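You operate a simulated robot arm through the tools that you are given. There is no shell and no other tool. Be economical: measure what you need, move in short steps, check, and stop when the job is done.

Carry out the task below with a simulated robot arm. There is one attempt and no reset: what you move stays moved.

Task
Fit battery 2 in the clamp lamp, switch on and tilt it down.
Fine: close the orange cover.

Only the result counts: the job must be done as asked and must still hold three seconds after the hand-in. Knocking over, shifting, dropping, spilling or breaking anything else fails it. A push-on lid holds only when it is set on centred and level and pressed home; a screw cap is set on level and turned clockwise until tight.

Robot
A 6-joint arm with a two-finger parallel gripper, fixed in place. Base frame: the origin is at the foot of the arm, x ahead of it, y to its left, z up. Lengths are in mm, angles in rad, forces in N, time in s.
With the tool pointing down near the work surface it reaches from about 360 to 820 mm from the base axis. Its first joint turns from -2.897 to 2.897 rad. Payload 3.91 kg.
The TCP is the grasp point between the finger pads, 30 mm short of the fingertips. In the tool frame z runs along the fingers and y along their closing line. Largest opening 110 mm; finger width 20, thickness 10; the body of the gripper, 48 by 112 mm, starts 55 mm behind the TCP.
Orientation is that of the tool frame in the base frame, as a unit quaternion [w, x, y, z]. With the fingers straight down and closing along the base's y, the tool's x points along the base's -x, its y along +y and its z along -z.

Tools
- The arm moves only by the tool send_rows. Its argument "moves" is a list of rows, each an object (a shift or turn left out is 0, a gripper value left out holds the last) with "offset": the shift along the tool's x, y, z in cm, a list of three; "angular": the turn, a rotation vector about the tool's x, y, z in rad, a list of three; "fingers": the closure in counts, from 0 (fully open) to 255 (shut). In form: [{"offset": [dx, dy, dz], "angular": [wx, wy, wz], "fingers": fingers}, ...]. A call has 1 to 20 rows; each row is the pose to reach, as a shift and turn from the pose commanded when the call began, along the tool's axes at that moment. Each row takes 0.2 s and may step no farther than 50 mm and 0.15 rad from the row before; otherwise, or with a gripper value out of range, the whole call is refused. Where a pose cannot be reached the arm comes as near as it can. A force on the tool above 90 N (or 10 N above the force at the start of the call, whichever is more), or a blocked arm, ends the call early, and 0.2 s more pass. Each finger travels about 45 mm/s and halts on what it meets, pressing with about 36 N; the grip force reading is that of the motor and also rises with nothing between the fingers. The clock runs only during rows and for 0.2 s after the last one: add rows that repeat a pose to give the fingers time. The reply holds the time, the measured pose of the TCP, the force on the tool along the base axes, the opening and the grip force, in the units named above and with some noise.
- Cameras (640 x 400 px; columns grow to the right, rows downward): "scene" is fixed at [48.1, 649, 1573.8]; the picture's right is [-0.94, -0.33, 0.00], its down [-0.12, 0.34, -0.94] and it looks along [0.31, -0.88, -0.35] (base axes); focal length 325 px, centre (320, 200). "wrist" rides on the gripper at [77, 7, -114] in the tool frame; the picture's right is [-0.09, 1.00, 0.00], its down [-0.80, -0.07, -0.59] and it looks along [-0.59, -0.05, 0.80] (tool axes); focal length 270 px, centre (320, 200). There is no depth. A picture from a camera that has moved, and an enlarged one, comes with that camera's place and axes in the base frame and with its lens.
- snapshot(camera): a new picture of that camera. The clock stands still meanwhile.
- move_column(by): slides the trunk up (or, below 0, down) by that many mm; the arm rides with it, the base frame stays. It gives what a move gives, with no picture.
- close_up(camera, box): a new picture of the part [left, top, right, bottom] of that camera's present view, enlarged. The clock stands still meanwhile.
- finish_job(): hands the job in; it is judged then, once.

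Work in short steps. Places have to be worked out from the pictures, the camera data and where the tool is seen: move nearer, look again, correct. Check each grasp and each placing, and mend what went wrong. You have 120 turns and 84 pictures in all, those below and enlarged ones among them. Open the gripper and draw the arm clear of the work before you hand the job in, unless the task says otherwise; then end with one line.

The tools are called after "Request:" by a JSON object that holds its "op" and its "data". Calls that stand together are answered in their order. send_rows: Moves the arm, as the interface text tells. Its arguments: {"type":"object","properties":{"moves":{"type":"array"}},"required":["moves"]} The other tools are called the same way: move_column (by) slides the trunk up or down; snapshot (camera) takes a picture; close_up (camera, box) takes an enlarged picture of a part of a camera's view; finish_job () hands the job in.

At the start:

```text
time_s: 0.0
eef_pos: [249.9, -347.1, 1412.0]
tool_rot: [0.0, 0.0, 1.0, -0.001]
ft_force: [-0.1, -0.5, -0.5]
finger_gap: 109.9
grasp_force: 0.2
trunk travel left (down, up): [-575.0, 35.0]
```

scene: 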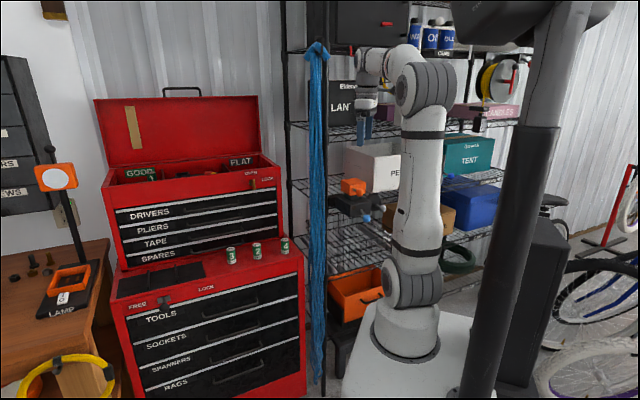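
wrist: 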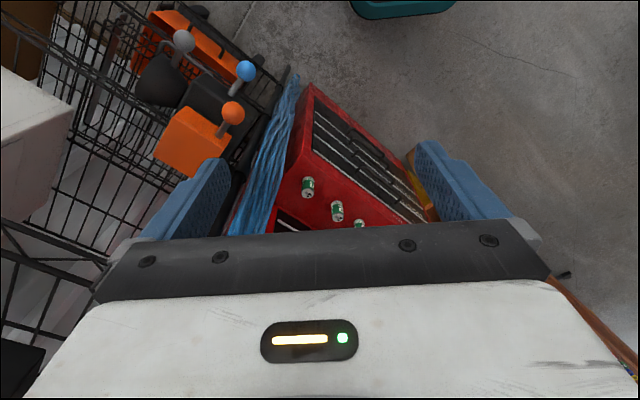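

I'll look closely at the lamp and the batteries first.

Request:
{"op": "close_up", "data": {"camera": "scene", "box": [0, 140, 130, 340]}}

Request:
{"op": "close_up", "data": {"camera": "scene", "box": [100, 220, 310, 320]}}

```text
2.00 times, centred on (65, 240) of scene
camera zoom: at [48.1, 649.0, 1573.8], right [-0.94, -0.33, 0.0], down [-0.12, 0.34, -0.94], along [0.31, -0.88, -0.35], focal length 649 px, centre (830, 120)
```

zoom: 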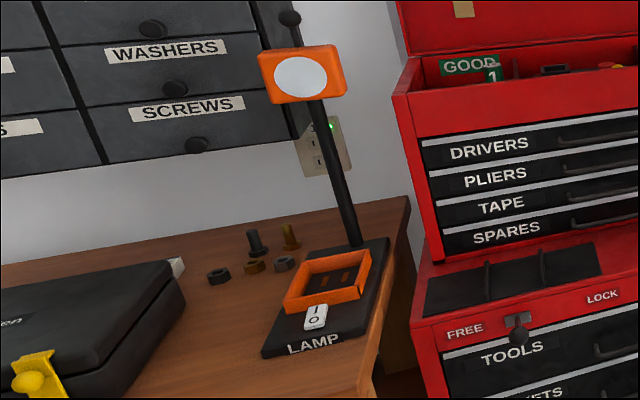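

```text
3.05 times, centred on (205, 270) of scene
camera zoom: at [48.1, 649.0, 1573.8], right [-0.94, -0.33, 0.0], down [-0.12, 0.34, -0.94], along [0.31, -0.88, -0.35], focal length 989 px, centre (670, -13)
```

zoom: 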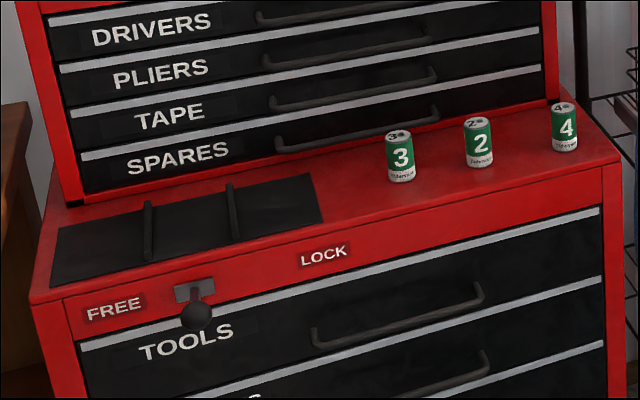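

The batteries stand on the toolbox step near z≈935, with battery 2 at roughly (657, -332). I need a second view of the lamp, so I'll move the arm high across to the left.

Request:
{"op": "send_rows", "data": {"moves": [{"offset": [-1.8, 4, 0]}, {"offset": [-3.6, 8, 0]}, {"offset": [-5.4, 12, 0]}, {"offset": [-7.2, 16, 0]}, {"offset": [-9, 20, 0]}, {"offset": [-10.8, 24, 0]}, {"offset": [-12.6, 28, 0]}, {"offset": [-14.4, 32, 0]}, {"offset": [-16.2, 36, 0]}, {"offset": [-18, 40, 0]}]}}

Request:
{"op": "snapshot", "data": {"camera": "wrist"}}

```text
time_s: 2.2
eef_pos: [432.0, 53.8, 1410.8]
tool_rot: [0.0, 0.0, 1.0, 0.0]
ft_force: [1.0, 0.3, 0.2]
finger_gap: 109.9
grasp_force: 0.1
trunk travel left (down, up): [-575.0, 35.0]
```

```text
79 pictures are left
camera wrist: at [354.0, 60.4, 1525.8], right [0.09, 1.0, 0.0], down [0.8, -0.07, 0.59], along [0.59, -0.05, -0.8], focal length 270 px, centre (320, 200)
```

wrist: 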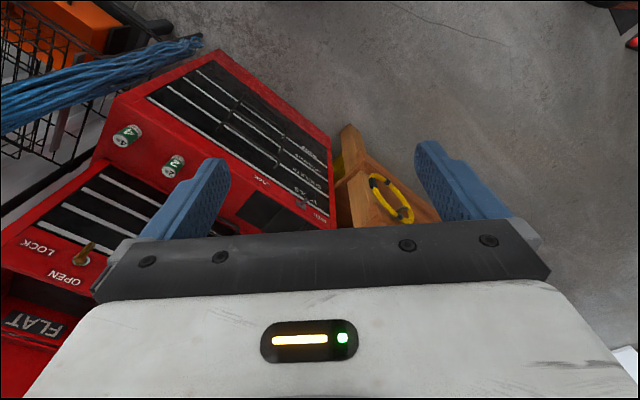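

The bench sits further out, hidden behind the gripper body. I'll tilt the tool outward to see it.

Request:
{"op": "send_rows", "data": {"moves": [{"angular": [0, -0.14, 0]}, {"angular": [0, -0.28, 0]}, {"angular": [0, -0.42, 0]}, {"angular": [0, -0.56, 0]}, {"angular": [0, -0.6, 0]}]}}

Request:
{"op": "snapshot", "data": {"camera": "wrist"}}

```text
time_s: 3.4
eef_pos: [430.4, 52.3, 1412.1]
tool_rot: [0.296, -0.001, 0.955, 0.0]
ft_force: [-0.7, 0.1, -0.4]
finger_gap: 109.7
grasp_force: 0.1
trunk travel left (down, up): [-575.0, 35.0]
```

```text
78 pictures are left
camera wrist: at [301.5, 58.0, 1463.3], right [0.07, 1.0, 0.05], down [0.32, -0.07, 0.94], along [0.94, -0.05, -0.33], focal length 270 px, centre (320, 200)
```

wrist: 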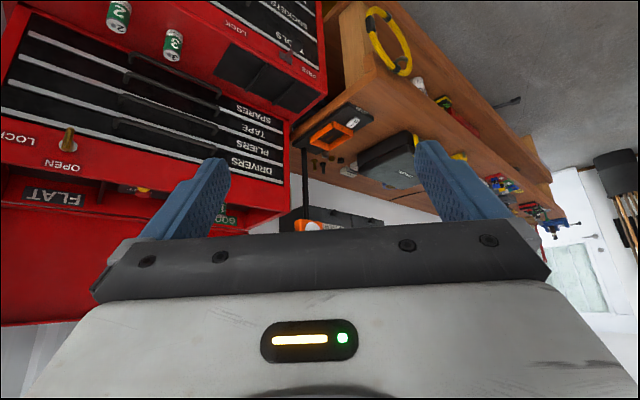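

The bench lamp is at about (1049, 142, 945), which is very far out. There's another orange and black device on the shelf, so I'll look at it and at the bench unit more closely.

Request:
{"op": "close_up", "data": {"camera": "scene", "box": [310, 150, 430, 330]}}

Request:
{"op": "close_up", "data": {"camera": "wrist", "box": [270, 80, 420, 240]}}

Request:
{"op": "close_up", "data": {"camera": "scene", "box": [20, 240, 110, 330]}}

```text
2.22 times, centred on (370, 240) of scene
camera zoom: at [48.1, 649.0, 1573.8], right [-0.94, -0.33, 0.0], down [-0.12, 0.34, -0.94], along [0.31, -0.88, -0.35], focal length 721 px, centre (209, 111)
```

zoom: 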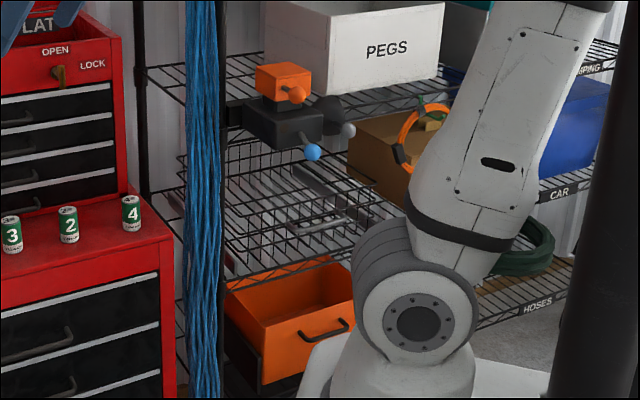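

```text
2.50 times, centred on (345, 160) of wrist
camera zoom: at [301.5, 58.0, 1463.3], right [0.07, 1.0, 0.05], down [0.32, -0.07, 0.94], along [0.94, -0.05, -0.33], focal length 676 px, centre (258, 300)
```

zoom: 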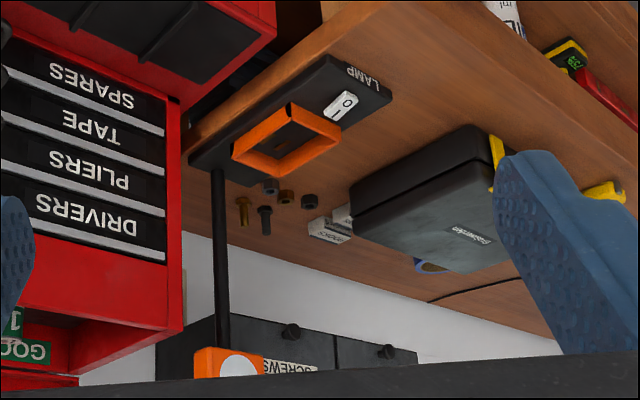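

```text
4.44 times, centred on (65, 285) of scene
camera zoom: at [48.1, 649.0, 1573.8], right [-0.94, -0.33, 0.0], down [-0.12, 0.34, -0.94], along [0.31, -0.88, -0.35], focal length 1443 px, centre (1453, -178)
```

zoom: 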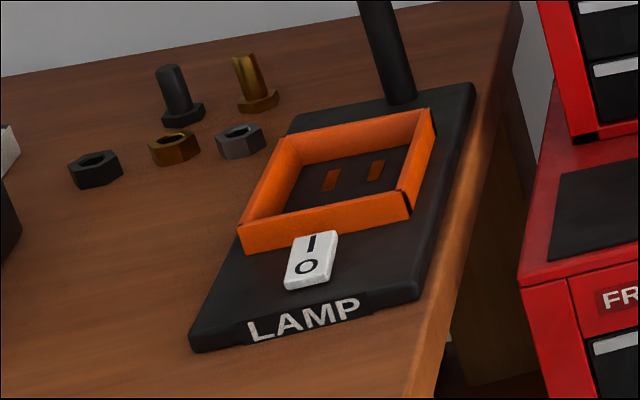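

The shelf unit at about (335, -564, 1130) looks like a clamp lamp: orange lid with a ball knob, blue switch knob, and a cone head with a grey knob. I'll undo the tilt, go back and view it from the front.

Request:
{"op": "send_rows", "data": {"moves": [{"angular": [0, 0.14, 0]}, {"angular": [0, 0.28, 0]}, {"angular": [0, 0.42, 0]}, {"angular": [0, 0.56, 0]}, {"angular": [0, 0.6, 0]}]}}

Request:
{"op": "send_rows", "data": {"moves": [{"offset": [1.6, -4, 0], "angular": [0, 0, 0.1]}, {"offset": [3.2, -8, 0], "angular": [0, 0, 0.2]}, {"offset": [4.8, -12, 0], "angular": [0, 0, 0.3]}, {"offset": [6.4, -16, 0], "angular": [0, 0, 0.4]}, {"offset": [8, -20, 0], "angular": [0, 0, 0.5]}, {"offset": [9.6, -24, 0], "angular": [0, 0, 0.6]}, {"offset": [11.2, -28, 0], "angular": [0, 0, 0.7]}, {"offset": [12.8, -32, 0], "angular": [0, 0, 0.8]}, {"offset": [14.4, -36, 0], "angular": [0, 0, 0.9]}, {"offset": [16, -40, 0], "angular": [0, 0, 1.0]}]}}

Request:
{"op": "snapshot", "data": {"camera": "wrist"}}

```text
time_s: 4.6
eef_pos: [429.3, 50.7, 1413.6]
tool_rot: [0.0, 0.0, 1.0, 0.001]
ft_force: [0.7, 0.7, 0.6]
finger_gap: 110.1
grasp_force: 0.0
trunk travel left (down, up): [-575.0, 35.0]
```

```text
time_s: 6.8
eef_pos: [269.1, -350.9, 1412.9]
tool_rot: [0.0, 0.479, 0.878, -0.001]
ft_force: [0.8, -0.3, 0.2]
finger_gap: 109.8
grasp_force: 0.1
trunk travel left (down, up): [-575.0, 35.0]
```

```text
74 pictures are left
camera wrist: at [233.0, -282.0, 1527.3], right [0.89, 0.46, 0.0], down [0.37, -0.71, 0.59], along [0.28, -0.53, -0.8], focal length 270 px, centre (320, 200)
```

wrist: 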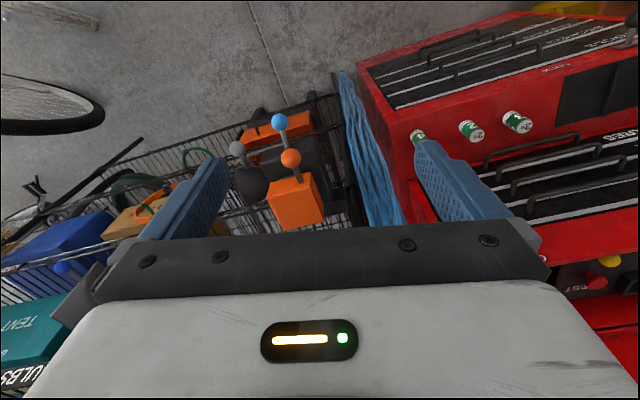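

Request:
{"op": "close_up", "data": {"camera": "wrist", "box": [200, 90, 360, 230]}}

Request:
{"op": "close_up", "data": {"camera": "scene", "box": [320, 160, 400, 240]}}

```text
2.86 times, centred on (280, 160) of wrist
camera zoom: at [233.0, -282.0, 1527.3], right [0.89, 0.46, 0.0], down [0.37, -0.71, 0.59], along [0.28, -0.53, -0.8], focal length 772 px, centre (434, 314)
```

zoom: 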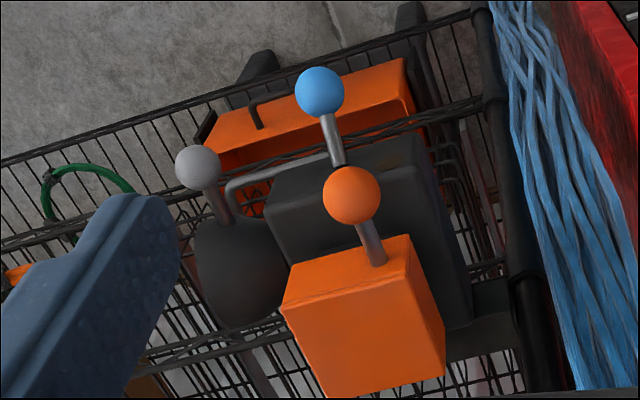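

```text
5.00 times, centred on (360, 200) of scene
camera zoom: at [48.1, 649.0, 1573.8], right [-0.94, -0.33, 0.0], down [-0.12, 0.34, -0.94], along [0.31, -0.88, -0.35], focal length 1623 px, centre (120, 200)
```

zoom: 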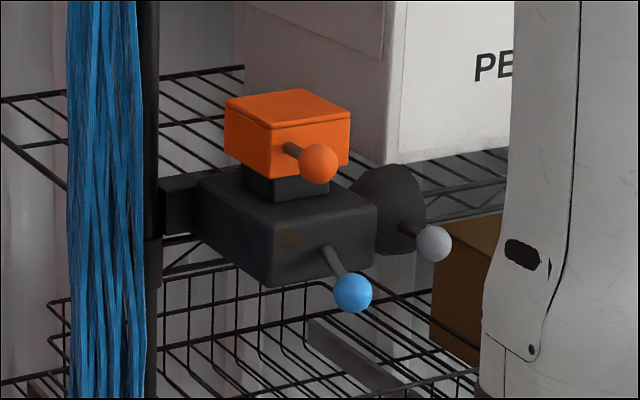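

The lamp's knobs come out at: orange ball ≈(285,-467,1176), blue ball ≈(253,-464,1080), grey ball ≈(206,-533,1100). I'll lower and tilt the camera for a frontal look at the cover and battery bay.

Request:
{"op": "send_rows", "data": {"moves": [{"offset": [0, 0, 4], "angular": [0, -0.12, 0]}, {"offset": [0, 0, 8], "angular": [0, -0.24, 0]}, {"offset": [0, 0, 12], "angular": [0, -0.36, 0]}, {"offset": [0, 0, 16], "angular": [0, -0.48, 0]}, {"offset": [0, 0, 19], "angular": [0, -0.6, 0]}]}}

Request:
{"op": "snapshot", "data": {"camera": "wrist"}}

```text
time_s: 8.0
eef_pos: [269.3, -349.4, 1222.5]
tool_rot: [0.261, 0.458, 0.838, -0.142]
ft_force: [-0.1, -1.3, 0.9]
finger_gap: 110.0
grasp_force: 0.1
trunk travel left (down, up): [-575.0, 35.0]
```

```text
71 pictures are left
camera wrist: at [205.3, -238.0, 1272.3], right [0.88, 0.48, 0.05], down [0.12, -0.31, 0.94], along [0.47, -0.82, -0.33], focal length 270 px, centre (320, 200)
```

wrist: 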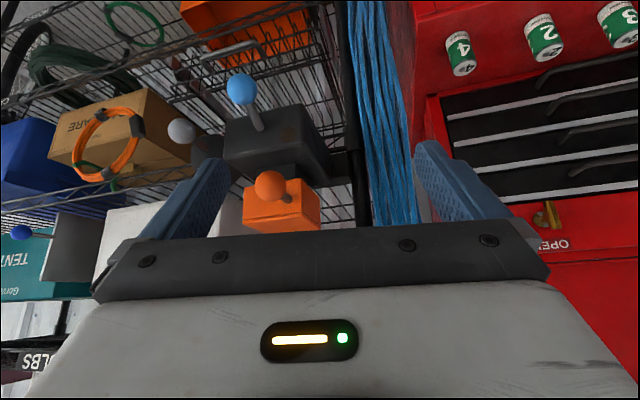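

Request:
{"op": "close_up", "data": {"camera": "wrist", "box": [150, 60, 360, 240]}}

```text
2.22 times, centred on (255, 150) of wrist
camera zoom: at [205.3, -238.0, 1272.3], right [0.88, 0.48, 0.05], down [0.12, -0.31, 0.94], along [0.47, -0.82, -0.33], focal length 601 px, centre (464, 311)
```

zoom: 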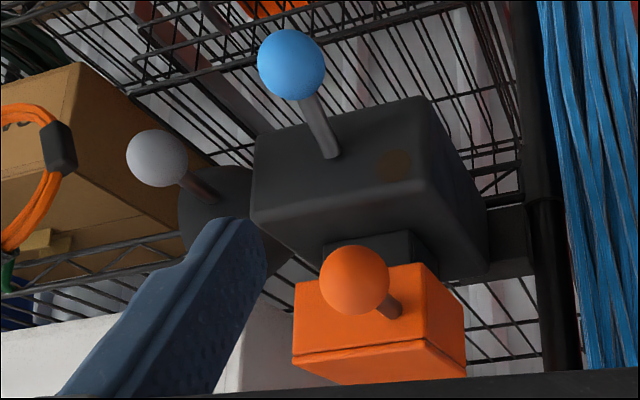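

The cover appears to be a cap with a front ball handle. I'll line up in front of the orange ball with the tool tilted and yaw matched to the lamp's front, then look again.

Request:
{"op": "send_rows", "data": {"moves": [{"offset": [-2.1, -2.0, 0.8], "angular": [-0.045, 0, -0.066]}, {"offset": [-4.2, -4.0, 1.6], "angular": [-0.09, 0, -0.132]}, {"offset": [-6.2, -6.0, 2.4], "angular": [-0.09, 0, -0.132]}]}}

Request:
{"op": "snapshot", "data": {"camera": "wrist"}}

Request:
{"op": "close_up", "data": {"camera": "scene", "box": [300, 110, 420, 240]}}

```text
time_s: 8.8
eef_pos: [254.1, -436.2, 1237.6]
tool_rot: [0.269, 0.389, 0.873, -0.12]
ft_force: [0.5, 0.1, 0.2]
finger_gap: 110.0
grasp_force: 0.0
trunk travel left (down, up): [-575.0, 35.0]
```

```text
69 pictures are left
camera wrist: at [173.4, -336.8, 1288.5], right [0.79, 0.61, 0.05], down [0.17, -0.29, 0.94], along [0.59, -0.74, -0.33], focal length 270 px, centre (320, 200)
```

wrist: 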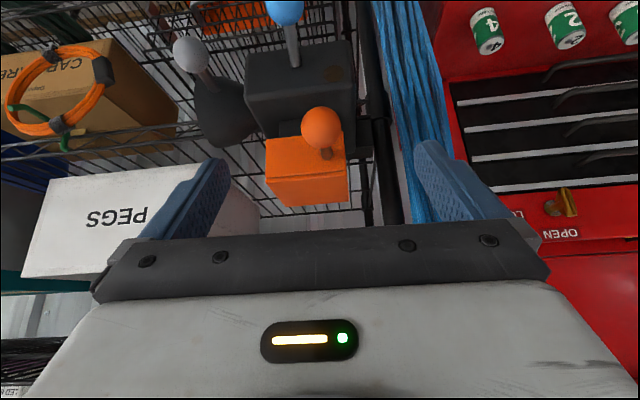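

```text
3.08 times, centred on (360, 175) of scene
camera zoom: at [48.1, 649.0, 1573.8], right [-0.94, -0.33, 0.0], down [-0.12, 0.34, -0.94], along [0.31, -0.88, -0.35], focal length 999 px, centre (197, 277)
```

zoom: 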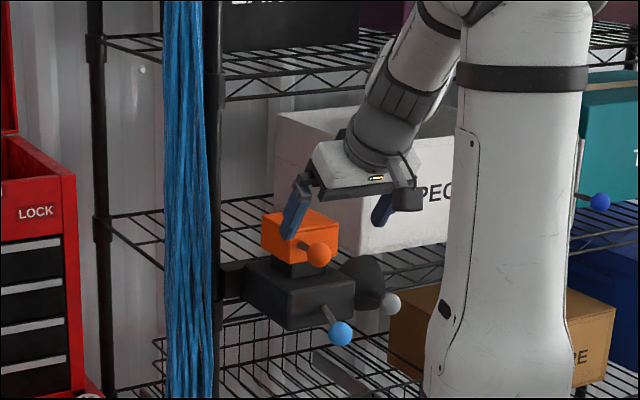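

The new ray confirms the orange ball at (284,-469,1172), straight along the tool axis. I'll go forward 80 mm with half-open fingers and close on the ball.

Request:
{"op": "send_rows", "data": {"moves": [{"fingers": 110}, {"offset": [0, 0, 3], "fingers": 110}, {"offset": [0, 0, 6], "fingers": 110}, {"offset": [0, 0, 8], "fingers": 110}, {"offset": [0, 0, 8], "fingers": 110}]}}

Request:
{"op": "snapshot", "data": {"camera": "wrist"}}

```text
time_s: 10.0
eef_pos: [284.9, -469.8, 1172.1]
tool_rot: [0.27, 0.389, 0.872, -0.121]
ft_force: [0.4, 0.9, -0.2]
finger_gap: 62.7
grasp_force: 0.0
trunk travel left (down, up): [-575.0, 35.0]
```

```text
67 pictures are left
camera wrist: at [203.5, -369.7, 1222.6], right [0.79, 0.61, 0.05], down [0.16, -0.29, 0.94], along [0.59, -0.74, -0.33], focal length 270 px, centre (320, 200)
```

wrist: 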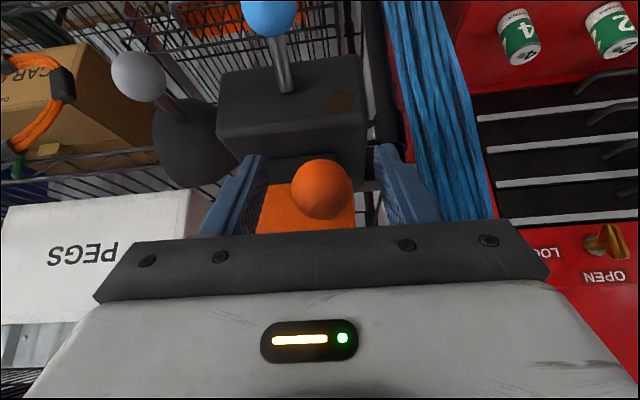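

The ball sits centred between the pads, so I'll close on it.

Request:
{"op": "send_rows", "data": {"moves": [{"fingers": 230}, {"fingers": 230}, {"fingers": 230}, {"fingers": 230}]}}

```text
time_s: 11.0
eef_pos: [285.3, -470.0, 1171.3]
tool_rot: [0.269, 0.39, 0.872, -0.121]
ft_force: [3.3, 2.6, 0.3]
finger_gap: 29.3
grasp_force: 45.0
trunk travel left (down, up): [-575.0, 35.0]
```

The ball is gripped at about 29 mm. I'll try a gentle 10 mm lift to find out how the cover moves.

Request:
{"op": "send_rows", "data": {"moves": [{"offset": [-0.28, 0, -0.41]}, {"offset": [-0.56, 0, -0.82]}, {"offset": [-0.56, 0, -0.82]}]}}

Request:
{"op": "close_up", "data": {"camera": "scene", "box": [320, 150, 400, 230]}}

```text
time_s: 11.8
eef_pos: [282.4, -472.0, 1180.3]
tool_rot: [0.269, 0.39, 0.873, -0.119]
ft_force: [-13.3, -7.1, -16.9]
finger_gap: 29.4
grasp_force: 44.7
trunk travel left (down, up): [-575.0, 35.0]
```

```text
5.00 times, centred on (360, 190) of scene
camera zoom: at [48.1, 649.0, 1573.8], right [-0.94, -0.33, 0.0], down [-0.12, 0.34, -0.94], along [0.31, -0.88, -0.35], focal length 1623 px, centre (120, 250)
```

zoom: 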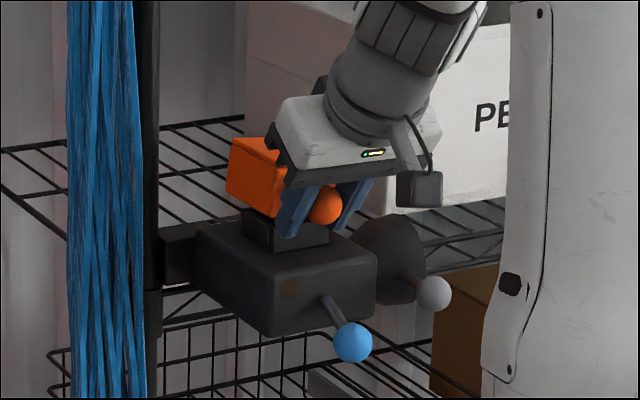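

The cover moved up but pulled sideways, so I'll check the gap and tilt from the wrist camera.

Request:
{"op": "close_up", "data": {"camera": "wrist", "box": [180, 20, 440, 240]}}

```text
1.82 times, centred on (310, 130) of wrist
camera zoom: at [201.8, -371.6, 1231.6], right [0.79, 0.61, 0.05], down [0.16, -0.29, 0.94], along [0.59, -0.74, -0.33], focal length 491 px, centre (338, 327)
```

zoom: 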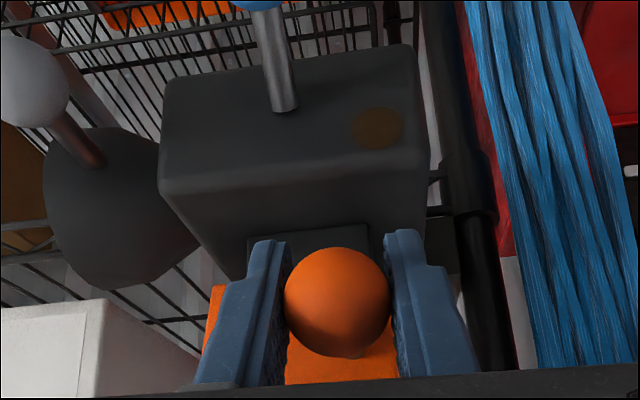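

The toolbox side of the cover has risen, so the hinge runs front to back along the cover's left-hand edge (away from the toolbox). I'll follow that arc, up and then over, a step at a time.

Request:
{"op": "send_rows", "data": {"moves": [{"offset": [-0.1, -0.4, -0.16]}, {"offset": [-0.2, -0.8, -0.28]}, {"offset": [-0.22, -1.2, -0.32]}, {"offset": [-0.22, -1.2, -0.32]}]}}

Request:
{"op": "snapshot", "data": {"camera": "wrist"}}

```text
time_s: 12.8
eef_pos: [279.4, -474.8, 1188.2]
tool_rot: [0.271, 0.388, 0.872, -0.123]
ft_force: [22.2, 17.5, 13.5]
finger_gap: 29.2
grasp_force: 44.4
trunk travel left (down, up): [-575.0, 35.0]
```

```text
64 pictures are left
camera wrist: at [198.7, -374.4, 1238.5], right [0.79, 0.61, 0.05], down [0.17, -0.28, 0.94], along [0.59, -0.74, -0.33], focal length 270 px, centre (320, 200)
```

wrist: 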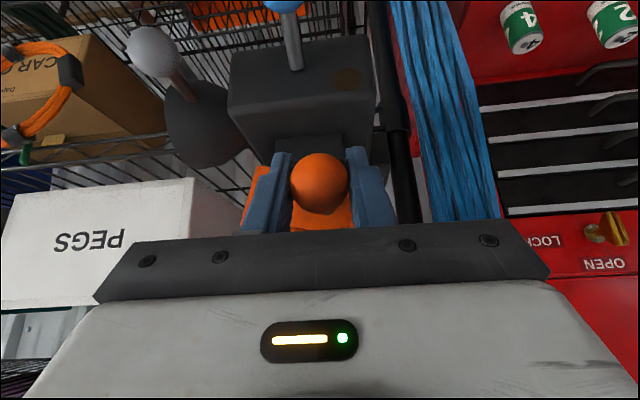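

The readings fit a hinge about 55 mm to the left and 18 mm below the ball's start, radius about 58. I'll follow that arc up to about 75°.

Request:
{"op": "send_rows", "data": {"moves": [{"offset": [-0.5, -0.21, -0.73]}, {"offset": [-0.69, -0.55, -1.02]}, {"offset": [-0.87, -0.98, -1.27]}, {"offset": [-1.02, -1.4, -1.5]}, {"offset": [-1.16, -1.85, -1.69]}, {"offset": [-1.35, -2.8, -1.97]}, {"offset": [-1.35, -2.8, -1.97]}]}}

Request:
{"op": "snapshot", "data": {"camera": "wrist"}}

```text
time_s: 14.4
eef_pos: [257.2, -495.8, 1209.7]
tool_rot: [0.269, 0.39, 0.872, -0.122]
ft_force: [11.3, 0.5, 6.1]
finger_gap: 29.3
grasp_force: 45.0
trunk travel left (down, up): [-575.0, 35.0]
```

```text
63 pictures are left
camera wrist: at [175.6, -396.1, 1260.3], right [0.79, 0.61, 0.05], down [0.17, -0.29, 0.94], along [0.59, -0.74, -0.33], focal length 270 px, centre (320, 200)
```

wrist: 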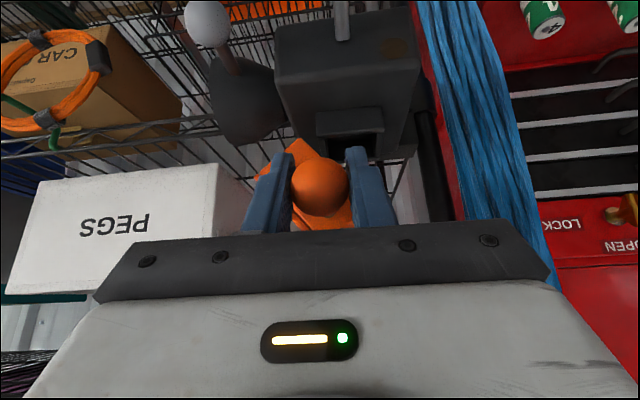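

The cover swings as modelled and the collar opening is showing. I'll continue over the top to about 125°.

Request:
{"op": "send_rows", "data": {"moves": [{"offset": [-0.07, -0.5, -0.1]}, {"offset": [-0.1, -1.0, -0.15]}, {"offset": [-0.12, -1.5, -0.17]}, {"offset": [-0.1, -2.0, -0.15]}, {"offset": [-0.05, -2.5, -0.08]}, {"offset": [0, -3.0, 0]}, {"offset": [0.1, -3.5, 0.13]}, {"offset": [0.19, -3.95, 0.28]}, {"offset": [0.48, -4.82, 0.7]}, {"offset": [0.48, -4.82, 0.7]}]}}

Request:
{"op": "snapshot", "data": {"camera": "wrist"}}

```text
time_s: 16.6
eef_pos: [219.7, -528.2, 1200.0]
tool_rot: [0.269, 0.389, 0.873, -0.121]
ft_force: [8.9, -1.5, 0.2]
finger_gap: 29.2
grasp_force: 45.1
trunk travel left (down, up): [-575.0, 35.0]
```

```text
62 pictures are left
camera wrist: at [139.4, -428.9, 1251.5], right [0.79, 0.61, 0.05], down [0.17, -0.29, 0.94], along [0.59, -0.74, -0.33], focal length 270 px, centre (320, 200)
```

wrist: 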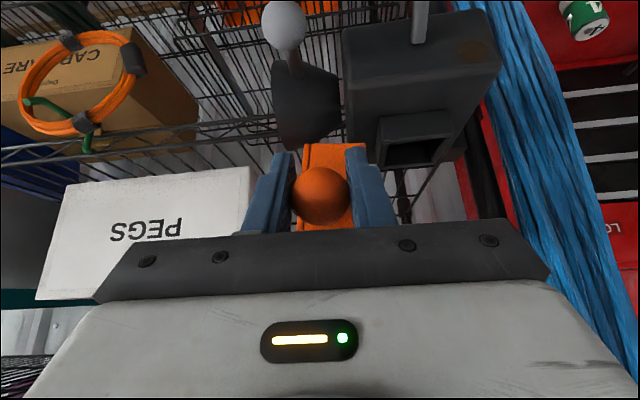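

The bay is open, now at about 107° of swing. I'll go a bit further to find the stop or resting position.

Request:
{"op": "send_rows", "data": {"moves": [{"offset": [0.18, -0.4, 0.26]}, {"offset": [0.37, -0.77, 0.54]}, {"offset": [0.58, -1.1, 0.85]}, {"offset": [0.8, -1.4, 1.17]}, {"offset": [0.8, -1.4, 1.17]}]}}

```text
time_s: 17.8
eef_pos: [217.1, -529.0, 1190.3]
tool_rot: [0.269, 0.386, 0.874, -0.122]
ft_force: [44.5, 36.2, 36.9]
finger_gap: 29.4
grasp_force: 44.7
trunk travel left (down, up): [-575.0, 35.0]
```

The hinge stop is reached (force jump). I'll ease back, release the ball, and see whether the cover stays open.

Request:
{"op": "send_rows", "data": {"moves": [{"offset": [-0.4, 0.7, -0.6]}, {"offset": [-0.5, 1.0, -0.8]}, {"offset": [-0.5, 1.0, -0.8], "fingers": 110}, {"offset": [-0.5, 1.0, -0.8], "fingers": 110}, {"offset": [-0.5, 1.0, -0.8], "fingers": 110}]}}

Request:
{"op": "snapshot", "data": {"camera": "wrist"}}

```text
time_s: 19.0
eef_pos: [216.1, -529.9, 1196.1]
tool_rot: [0.269, 0.39, 0.872, -0.122]
ft_force: [0.1, 0.4, 0.4]
finger_gap: 62.5
grasp_force: 0.0
trunk travel left (down, up): [-575.0, 35.0]
```

```text
61 pictures are left
camera wrist: at [135.3, -430.8, 1247.1], right [0.79, 0.61, 0.05], down [0.17, -0.29, 0.94], along [0.59, -0.74, -0.33], focal length 270 px, centre (320, 200)
```

wrist: 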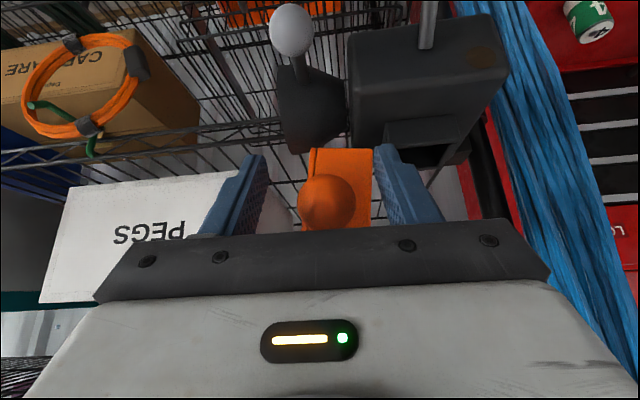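

It stays open by itself. I'll back straight out and look at the bay.

Request:
{"op": "send_rows", "data": {"moves": [{"offset": [0, 0, -4]}, {"offset": [0, 0, -8]}, {"offset": [0, 0, -12]}]}}

Request:
{"op": "snapshot", "data": {"camera": "wrist"}}

Request:
{"op": "close_up", "data": {"camera": "scene", "box": [320, 150, 400, 230]}}

```text
time_s: 19.8
eef_pos: [169.5, -478.8, 1297.6]
tool_rot: [0.27, 0.39, 0.872, -0.122]
ft_force: [0.3, 0.5, 0.0]
finger_gap: 62.8
grasp_force: 0.1
trunk travel left (down, up): [-575.0, 35.0]
```

```text
60 pictures are left
camera wrist: at [89.1, -379.0, 1348.1], right [0.79, 0.61, 0.05], down [0.16, -0.29, 0.94], along [0.59, -0.74, -0.33], focal length 270 px, centre (320, 200)
```

wrist: 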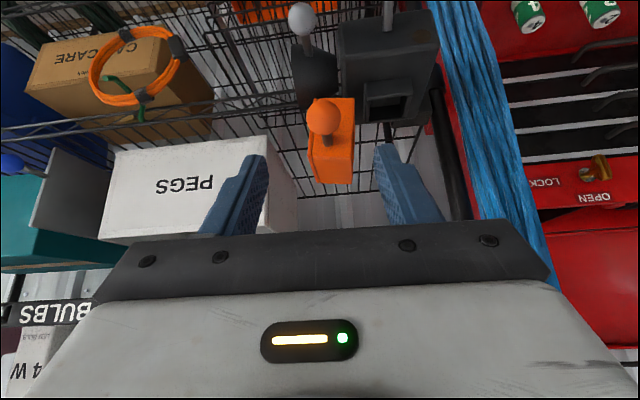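

```text
5.00 times, centred on (360, 190) of scene
camera zoom: at [48.1, 649.0, 1573.8], right [-0.94, -0.33, 0.0], down [-0.12, 0.34, -0.94], along [0.31, -0.88, -0.35], focal length 1623 px, centre (120, 250)
```

zoom: 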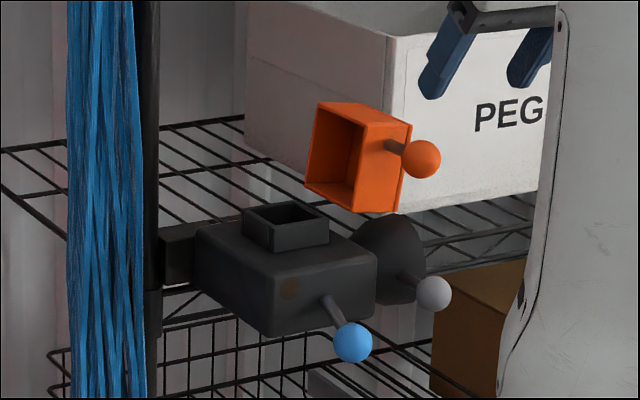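

The cover stands open, revealing a square well on top. I'll reposition the camera above and in front to locate the well precisely.

Request:
{"op": "send_rows", "data": {"moves": [{"offset": [-2.4, 2.6, -0.4], "angular": [0, 0.13, 0]}, {"offset": [-4.8, 5.2, -0.9], "angular": [0, 0.26, 0]}, {"offset": [-7.1, 7.8, -1.3], "angular": [0, 0.4, 0]}]}}

Request:
{"op": "snapshot", "data": {"camera": "wrist"}}

Request:
{"op": "close_up", "data": {"camera": "wrist", "box": [240, 40, 420, 200]}}

```text
time_s: 20.6
eef_pos: [263.8, -467.4, 1346.6]
tool_rot: [0.089, 0.406, 0.909, -0.041]
ft_force: [0.9, 0.2, -0.8]
finger_gap: 62.3
grasp_force: 0.0
trunk travel left (down, up): [-575.0, 35.0]
```

```text
58 pictures are left
camera wrist: at [202.6, -388.6, 1442.9], right [0.8, 0.6, 0.02], down [0.39, -0.55, 0.74], along [0.45, -0.58, -0.67], focal length 270 px, centre (320, 200)
```

wrist: 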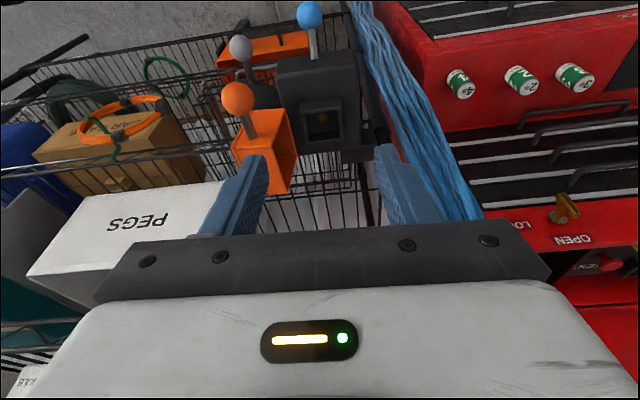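

```text
2.50 times, centred on (330, 120) of wrist
camera zoom: at [202.6, -388.6, 1442.9], right [0.8, 0.6, 0.02], down [0.39, -0.55, 0.74], along [0.45, -0.58, -0.67], focal length 676 px, centre (295, 400)
```

zoom: 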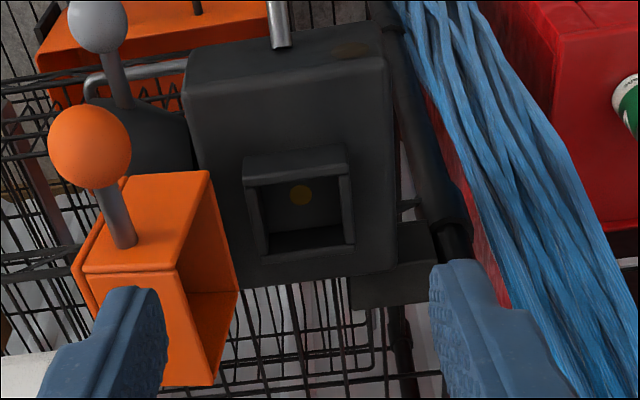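

The well's rim centre is at about (321,-528,1154), roughly 42 mm square, and the cells are about 34 mm across. Next I'll move in front of battery 2, staying clear of the shelf and chest.

Request:
{"op": "send_rows", "data": {"moves": [{"offset": [0.7, 4, 1.3]}, {"offset": [1.4, 8, 2.6], "angular": [0, -0.06, 0]}, {"offset": [2.1, 12, 3.9], "angular": [0, -0.13, 0]}, {"offset": [2.8, 16, 5.2], "angular": [0, -0.2, 0]}, {"offset": [3.5, 20, 6.5], "angular": [0, -0.27, 0]}, {"offset": [4.2, 24, 7.8], "angular": [0, -0.34, 0]}, {"offset": [4.8, 27.7, 8.9], "angular": [0, -0.4, 0]}]}}

Request:
{"op": "snapshot", "data": {"camera": "wrist"}}

```text
time_s: 22.2
eef_pos: [450.1, -258.2, 1249.5]
tool_rot: [0.271, 0.389, 0.872, -0.121]
ft_force: [1.1, 0.6, -0.6]
finger_gap: 62.7
grasp_force: 0.0
trunk travel left (down, up): [-575.0, 35.0]
```

```text
56 pictures are left
camera wrist: at [368.9, -158.1, 1300.2], right [0.79, 0.61, 0.05], down [0.16, -0.29, 0.94], along [0.59, -0.74, -0.33], focal length 270 px, centre (320, 200)
```

wrist: 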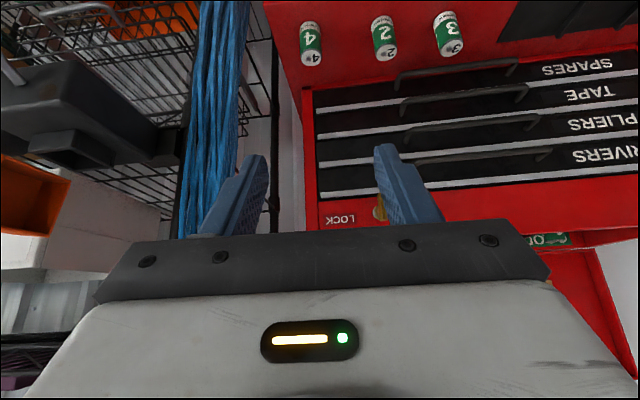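

Request:
{"op": "close_up", "data": {"camera": "wrist", "box": [290, 0, 480, 110]}}

Request:
{"op": "close_up", "data": {"camera": "scene", "box": [220, 225, 300, 275]}}

```text
3.37 times, centred on (385, 55) of wrist
camera zoom: at [368.9, -158.1, 1300.2], right [0.79, 0.61, 0.05], down [0.16, -0.29, 0.94], along [0.59, -0.74, -0.33], focal length 910 px, centre (101, 688)
```

zoom: 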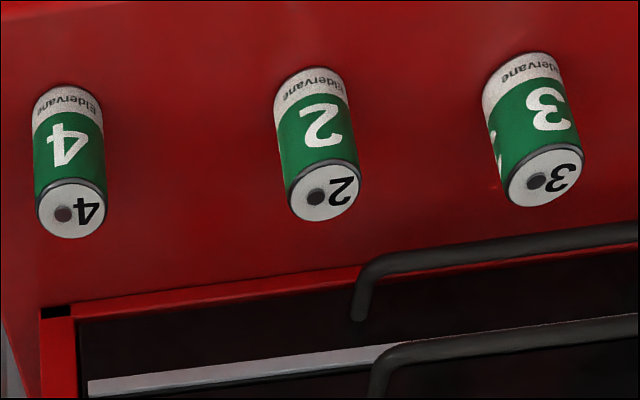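

```text
8.00 times, centred on (260, 250) of scene
camera zoom: at [48.1, 649.0, 1573.8], right [-0.94, -0.33, 0.0], down [-0.12, 0.34, -0.94], along [0.31, -0.88, -0.35], focal length 2597 px, centre (800, -200)
```

zoom: 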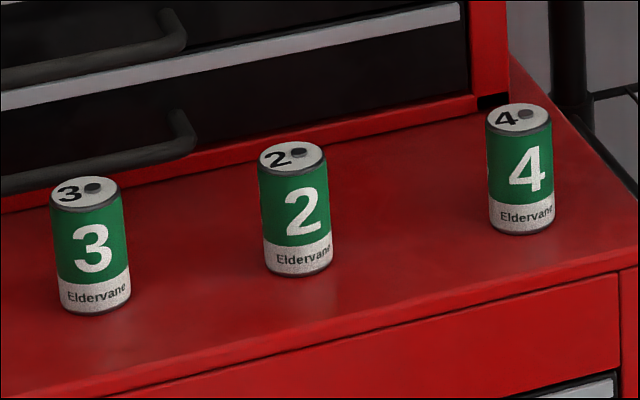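

Battery 2 stands at (661,-338), z 898–956, with about 115 mm of clearance to the chest behind it. I'll move to 100 mm short of it along the tool axis and verify.

Request:
{"op": "send_rows", "data": {"moves": [{"offset": [0.1, 1.72, 4.2]}, {"offset": [0.2, 3.44, 8.4]}, {"offset": [0.3, 5.16, 12.6]}, {"offset": [0.45, 6.88, 16.8]}, {"offset": [0.55, 8.6, 21]}, {"offset": [0.65, 10.3, 25.2]}]}}

Request:
{"op": "snapshot", "data": {"camera": "wrist"}}

```text
time_s: 23.6
eef_pos: [618.4, -293.2, 1036.8]
tool_rot: [0.269, 0.39, 0.873, -0.12]
ft_force: [1.2, 0.3, -0.1]
finger_gap: 62.8
grasp_force: 0.0
trunk travel left (down, up): [-575.0, 35.0]
```

```text
53 pictures are left
camera wrist: at [537.9, -193.1, 1087.0], right [0.79, 0.61, 0.05], down [0.17, -0.29, 0.94], along [0.59, -0.74, -0.33], focal length 270 px, centre (320, 200)
```

wrist: 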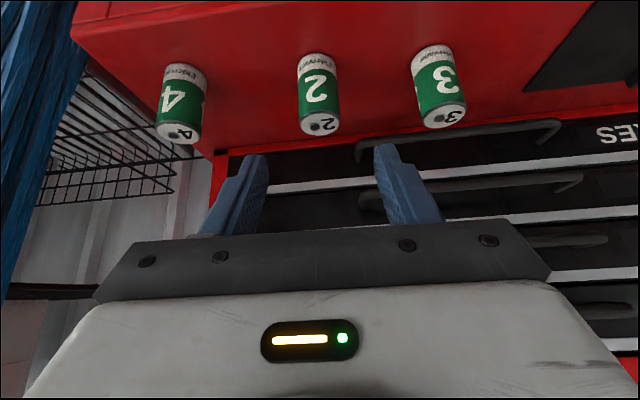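

It's aligned laterally, so I'll advance 98 mm along the tool axis and look before closing.

Request:
{"op": "send_rows", "data": {"moves": [{"offset": [0, 0, 3.5]}, {"offset": [0, 0, 7]}, {"offset": [0, 0, 9.8]}, {"offset": [0, 0, 9.8]}]}}

Request:
{"op": "snapshot", "data": {"camera": "wrist"}}

Request:
{"op": "close_up", "data": {"camera": "scene", "box": [210, 200, 310, 280]}}

```text
time_s: 24.6
eef_pos: [654.6, -335.0, 956.8]
tool_rot: [0.27, 0.389, 0.873, -0.12]
ft_force: [0.5, 0.1, -0.5]
finger_gap: 62.6
grasp_force: 0.0
trunk travel left (down, up): [-575.0, 35.0]
```

```text
52 pictures are left
camera wrist: at [573.7, -234.4, 1007.5], right [0.79, 0.61, 0.05], down [0.16, -0.29, 0.94], along [0.59, -0.74, -0.33], focal length 270 px, centre (320, 200)
```

wrist: 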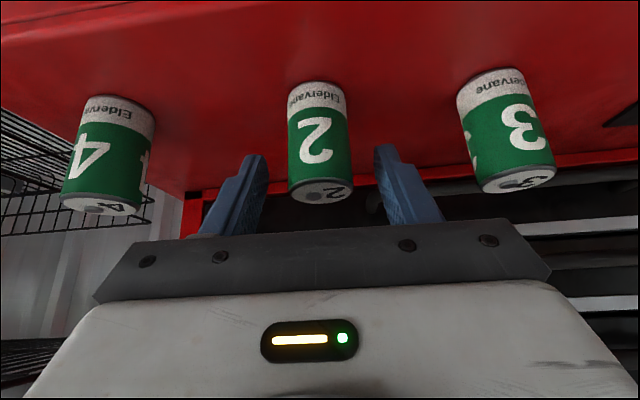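

```text
5.00 times, centred on (260, 240) of scene
camera zoom: at [48.1, 649.0, 1573.8], right [-0.94, -0.33, 0.0], down [-0.12, 0.34, -0.94], along [0.31, -0.88, -0.35], focal length 1623 px, centre (620, 0)
```

zoom: 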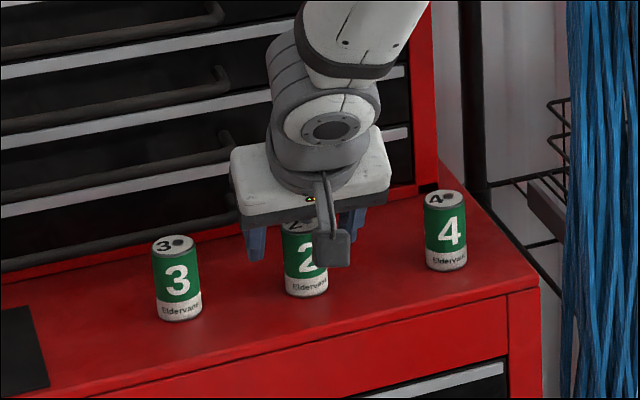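

Battery 2 is centred between the pads, its top about level with the TCP. I'll close the fingers.

Request:
{"op": "send_rows", "data": {"moves": [{"fingers": 230}, {"fingers": 230}, {"fingers": 230}, {"fingers": 230}]}}

Request:
{"op": "send_rows", "data": {"moves": [{"offset": [-1.13, 0, -1.65]}, {"offset": [-2.83, 0, -4.13]}, {"offset": [-4.5, 0, -6.6]}]}}

Request:
{"op": "snapshot", "data": {"camera": "wrist"}}

```text
time_s: 25.6
eef_pos: [653.9, -334.2, 955.4]
tool_rot: [0.27, 0.39, 0.872, -0.12]
ft_force: [0.4, -0.6, 0.1]
finger_gap: 32.0
grasp_force: 35.9
trunk travel left (down, up): [-575.0, 35.0]
```

```text
time_s: 26.4
eef_pos: [655.3, -333.4, 1037.4]
tool_rot: [0.268, 0.389, 0.873, -0.12]
ft_force: [-0.5, 1.0, -0.7]
finger_gap: 32.0
grasp_force: 36.2
trunk travel left (down, up): [-575.0, 35.0]
```

```text
50 pictures are left
camera wrist: at [573.5, -234.1, 1088.6], right [0.79, 0.61, 0.05], down [0.17, -0.29, 0.94], along [0.59, -0.74, -0.33], focal length 270 px, centre (320, 200)
```

wrist: 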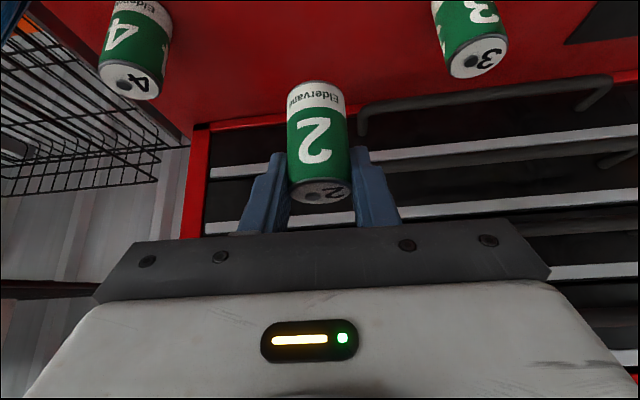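

Battery 2 is held, gap 32 mm, bottom about 58 mm below the TCP. I'll carry it up and back, then across to a point in front of and above the lamp.

Request:
{"op": "send_rows", "data": {"moves": [{"offset": [-0.2, -0.9, -4.3]}, {"offset": [-0.4, -1.9, -8.5]}, {"offset": [-0.5, -2.8, -12.8]}, {"offset": [-0.7, -3.8, -17]}, {"offset": [-0.9, -4.7, -21.3]}, {"offset": [-1.1, -5.7, -25.5]}, {"offset": [-1.26, -6.6, -29.8]}, {"offset": [-1.0, -11.1, -30.1]}, {"offset": [-0.8, -15.6, -30.5]}, {"offset": [-0.6, -20.1, -30.8]}, {"offset": [-0.3, -24.6, -31.1]}, {"offset": [-0.1, -29.1, -31.4]}, {"offset": [0.1, -33.6, -31.8]}, {"offset": [0.33, -37.9, -32.1]}]}}

Request:
{"op": "snapshot", "data": {"camera": "wrist"}}

```text
time_s: 29.4
eef_pos: [249.2, -450.1, 1298.5]
tool_rot: [0.27, 0.39, 0.872, -0.12]
ft_force: [0.0, -0.5, -1.7]
finger_gap: 32.1
grasp_force: 36.0
trunk travel left (down, up): [-575.0, 35.0]
```

```text
49 pictures are left
camera wrist: at [168.0, -350.9, 1349.7], right [0.79, 0.61, 0.05], down [0.16, -0.29, 0.94], along [0.59, -0.74, -0.33], focal length 270 px, centre (320, 200)
```

wrist: 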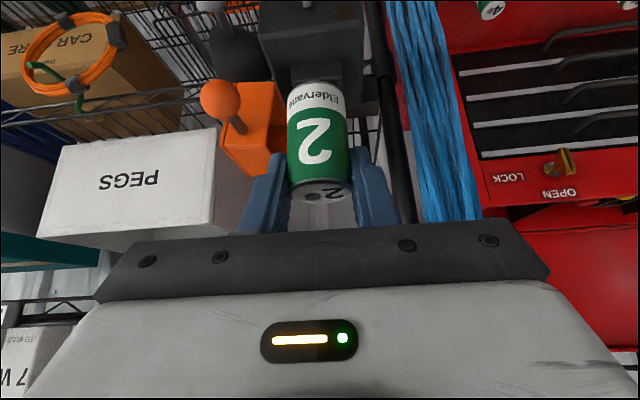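

Now I'll move over the well, battery bottom about 60 mm above the rim, and check from both cameras.

Request:
{"op": "send_rows", "data": {"moves": [{"offset": [-2.3, 0, 2.6]}, {"offset": [-4.5, 0, 5.2]}, {"offset": [-6.77, 0.06, 7.85]}, {"offset": [-6.77, 0.06, 7.85]}]}}

Request:
{"op": "snapshot", "data": {"camera": "wrist"}}

Request:
{"op": "close_up", "data": {"camera": "scene", "box": [310, 130, 400, 230]}}

```text
time_s: 30.4
eef_pos: [318.0, -525.9, 1273.7]
tool_rot: [0.27, 0.39, 0.872, -0.12]
ft_force: [1.1, 0.3, -2.6]
finger_gap: 32.1
grasp_force: 36.2
trunk travel left (down, up): [-575.0, 35.0]
```

```text
48 pictures are left
camera wrist: at [236.8, -424.5, 1324.7], right [0.79, 0.61, 0.05], down [0.16, -0.29, 0.94], along [0.59, -0.74, -0.33], focal length 270 px, centre (320, 200)
```

wrist: 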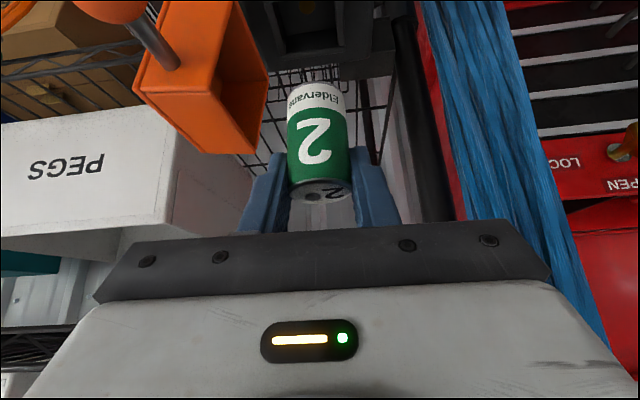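

```text
4.00 times, centred on (355, 180) of scene
camera zoom: at [48.1, 649.0, 1573.8], right [-0.94, -0.33, 0.0], down [-0.12, 0.34, -0.94], along [0.31, -0.88, -0.35], focal length 1298 px, centre (180, 280)
```

zoom: 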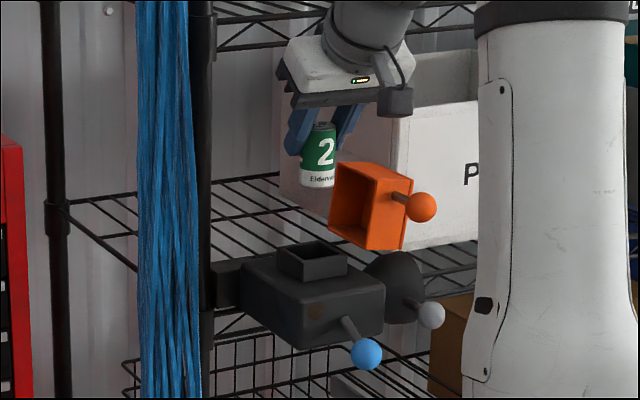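

Request:
{"op": "close_up", "data": {"camera": "wrist", "box": [230, 0, 410, 110]}}

Request:
{"op": "close_up", "data": {"camera": "scene", "box": [330, 150, 380, 215]}}

```text
3.56 times, centred on (320, 55) of wrist
camera zoom: at [236.8, -424.5, 1324.7], right [0.79, 0.61, 0.05], down [0.16, -0.29, 0.94], along [0.59, -0.74, -0.33], focal length 961 px, centre (320, 716)
```

zoom: 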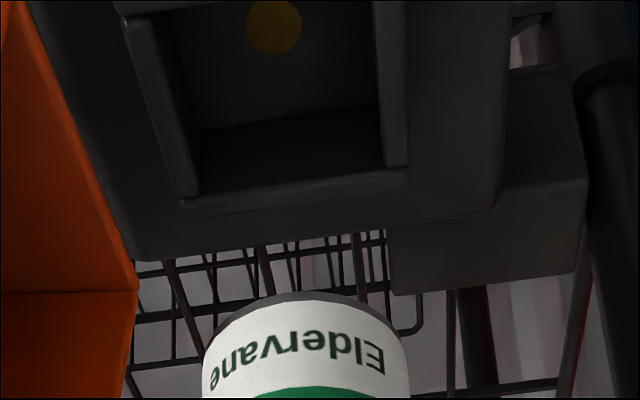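

```text
6.15 times, centred on (355, 182) of scene
camera zoom: at [48.1, 649.0, 1573.8], right [-0.94, -0.33, 0.0], down [-0.12, 0.34, -0.94], along [0.31, -0.88, -0.35], focal length 1998 px, centre (105, 308)
```

zoom: 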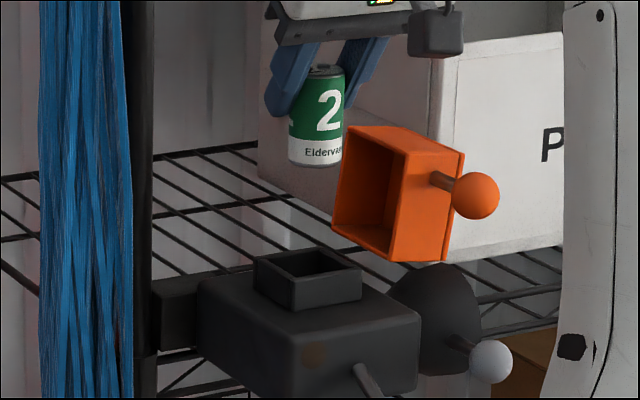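

The axis and well centre agree within about 2 mm. I'll lower until the battery enters the rim, watching the force.

Request:
{"op": "send_rows", "data": {"moves": [{"offset": [1.6, -0.1, 2.5]}, {"offset": [2.9, -0.1, 4.4]}, {"offset": [3.6, -0.1, 5.4]}, {"offset": [4.16, -0.1, 6.25]}, {"offset": [4.16, -0.1, 6.25]}]}}

Request:
{"op": "snapshot", "data": {"camera": "wrist"}}

Request:
{"op": "close_up", "data": {"camera": "scene", "box": [320, 150, 400, 230]}}

```text
time_s: 31.6
eef_pos: [317.5, -526.8, 1202.8]
tool_rot: [0.273, 0.388, 0.871, -0.124]
ft_force: [8.1, -4.0, 28.7]
finger_gap: 32.0
grasp_force: 35.9
trunk travel left (down, up): [-575.0, 35.0]
```

```text
44 pictures are left
camera wrist: at [236.3, -425.3, 1252.5], right [0.79, 0.61, 0.05], down [0.16, -0.28, 0.95], along [0.59, -0.74, -0.32], focal length 270 px, centre (320, 200)
```

wrist: 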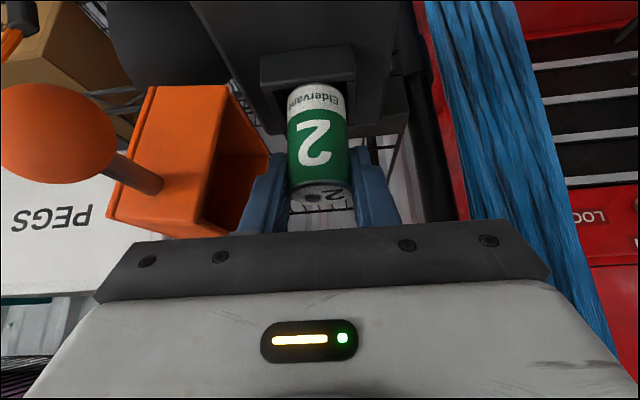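

```text
5.00 times, centred on (360, 190) of scene
camera zoom: at [48.1, 649.0, 1573.8], right [-0.94, -0.33, 0.0], down [-0.12, 0.34, -0.94], along [0.31, -0.88, -0.35], focal length 1623 px, centre (120, 250)
```

zoom: 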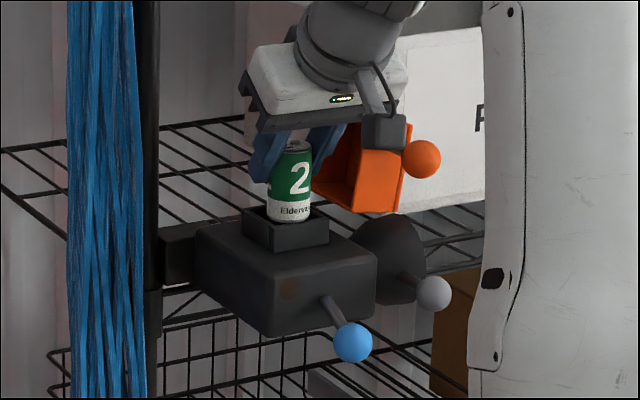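

There's contact at about 29 N. I'll zoom in to see whether the battery is on the rim or on the floor.

Request:
{"op": "close_up", "data": {"camera": "wrist", "box": [240, 20, 400, 220]}}

Request:
{"op": "close_up", "data": {"camera": "scene", "box": [340, 170, 370, 205]}}

```text
2.00 times, centred on (320, 120) of wrist
camera zoom: at [236.3, -425.3, 1252.5], right [0.79, 0.61, 0.05], down [0.16, -0.28, 0.95], along [0.59, -0.74, -0.32], focal length 541 px, centre (320, 360)
```

zoom: 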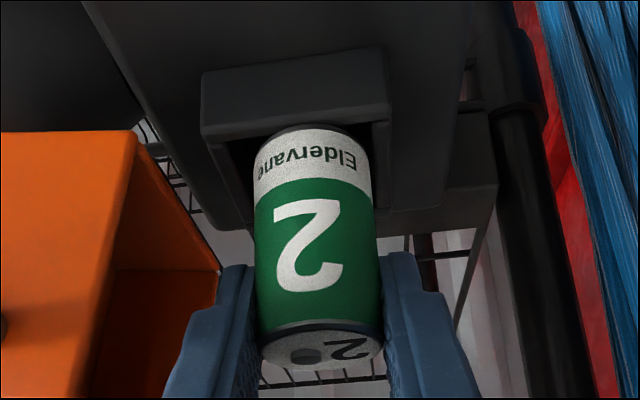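

```text
11.43 times, centred on (355, 188) of scene
camera zoom: at [48.1, 649.0, 1573.8], right [-0.94, -0.33, 0.0], down [-0.12, 0.34, -0.94], along [0.31, -0.88, -0.35], focal length 3710 px, centre (-80, 343)
```

zoom: 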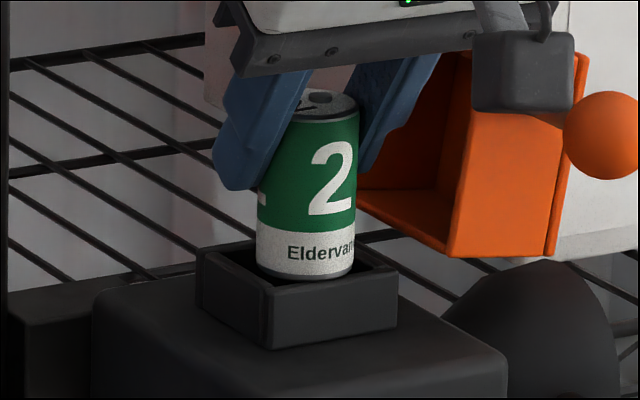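

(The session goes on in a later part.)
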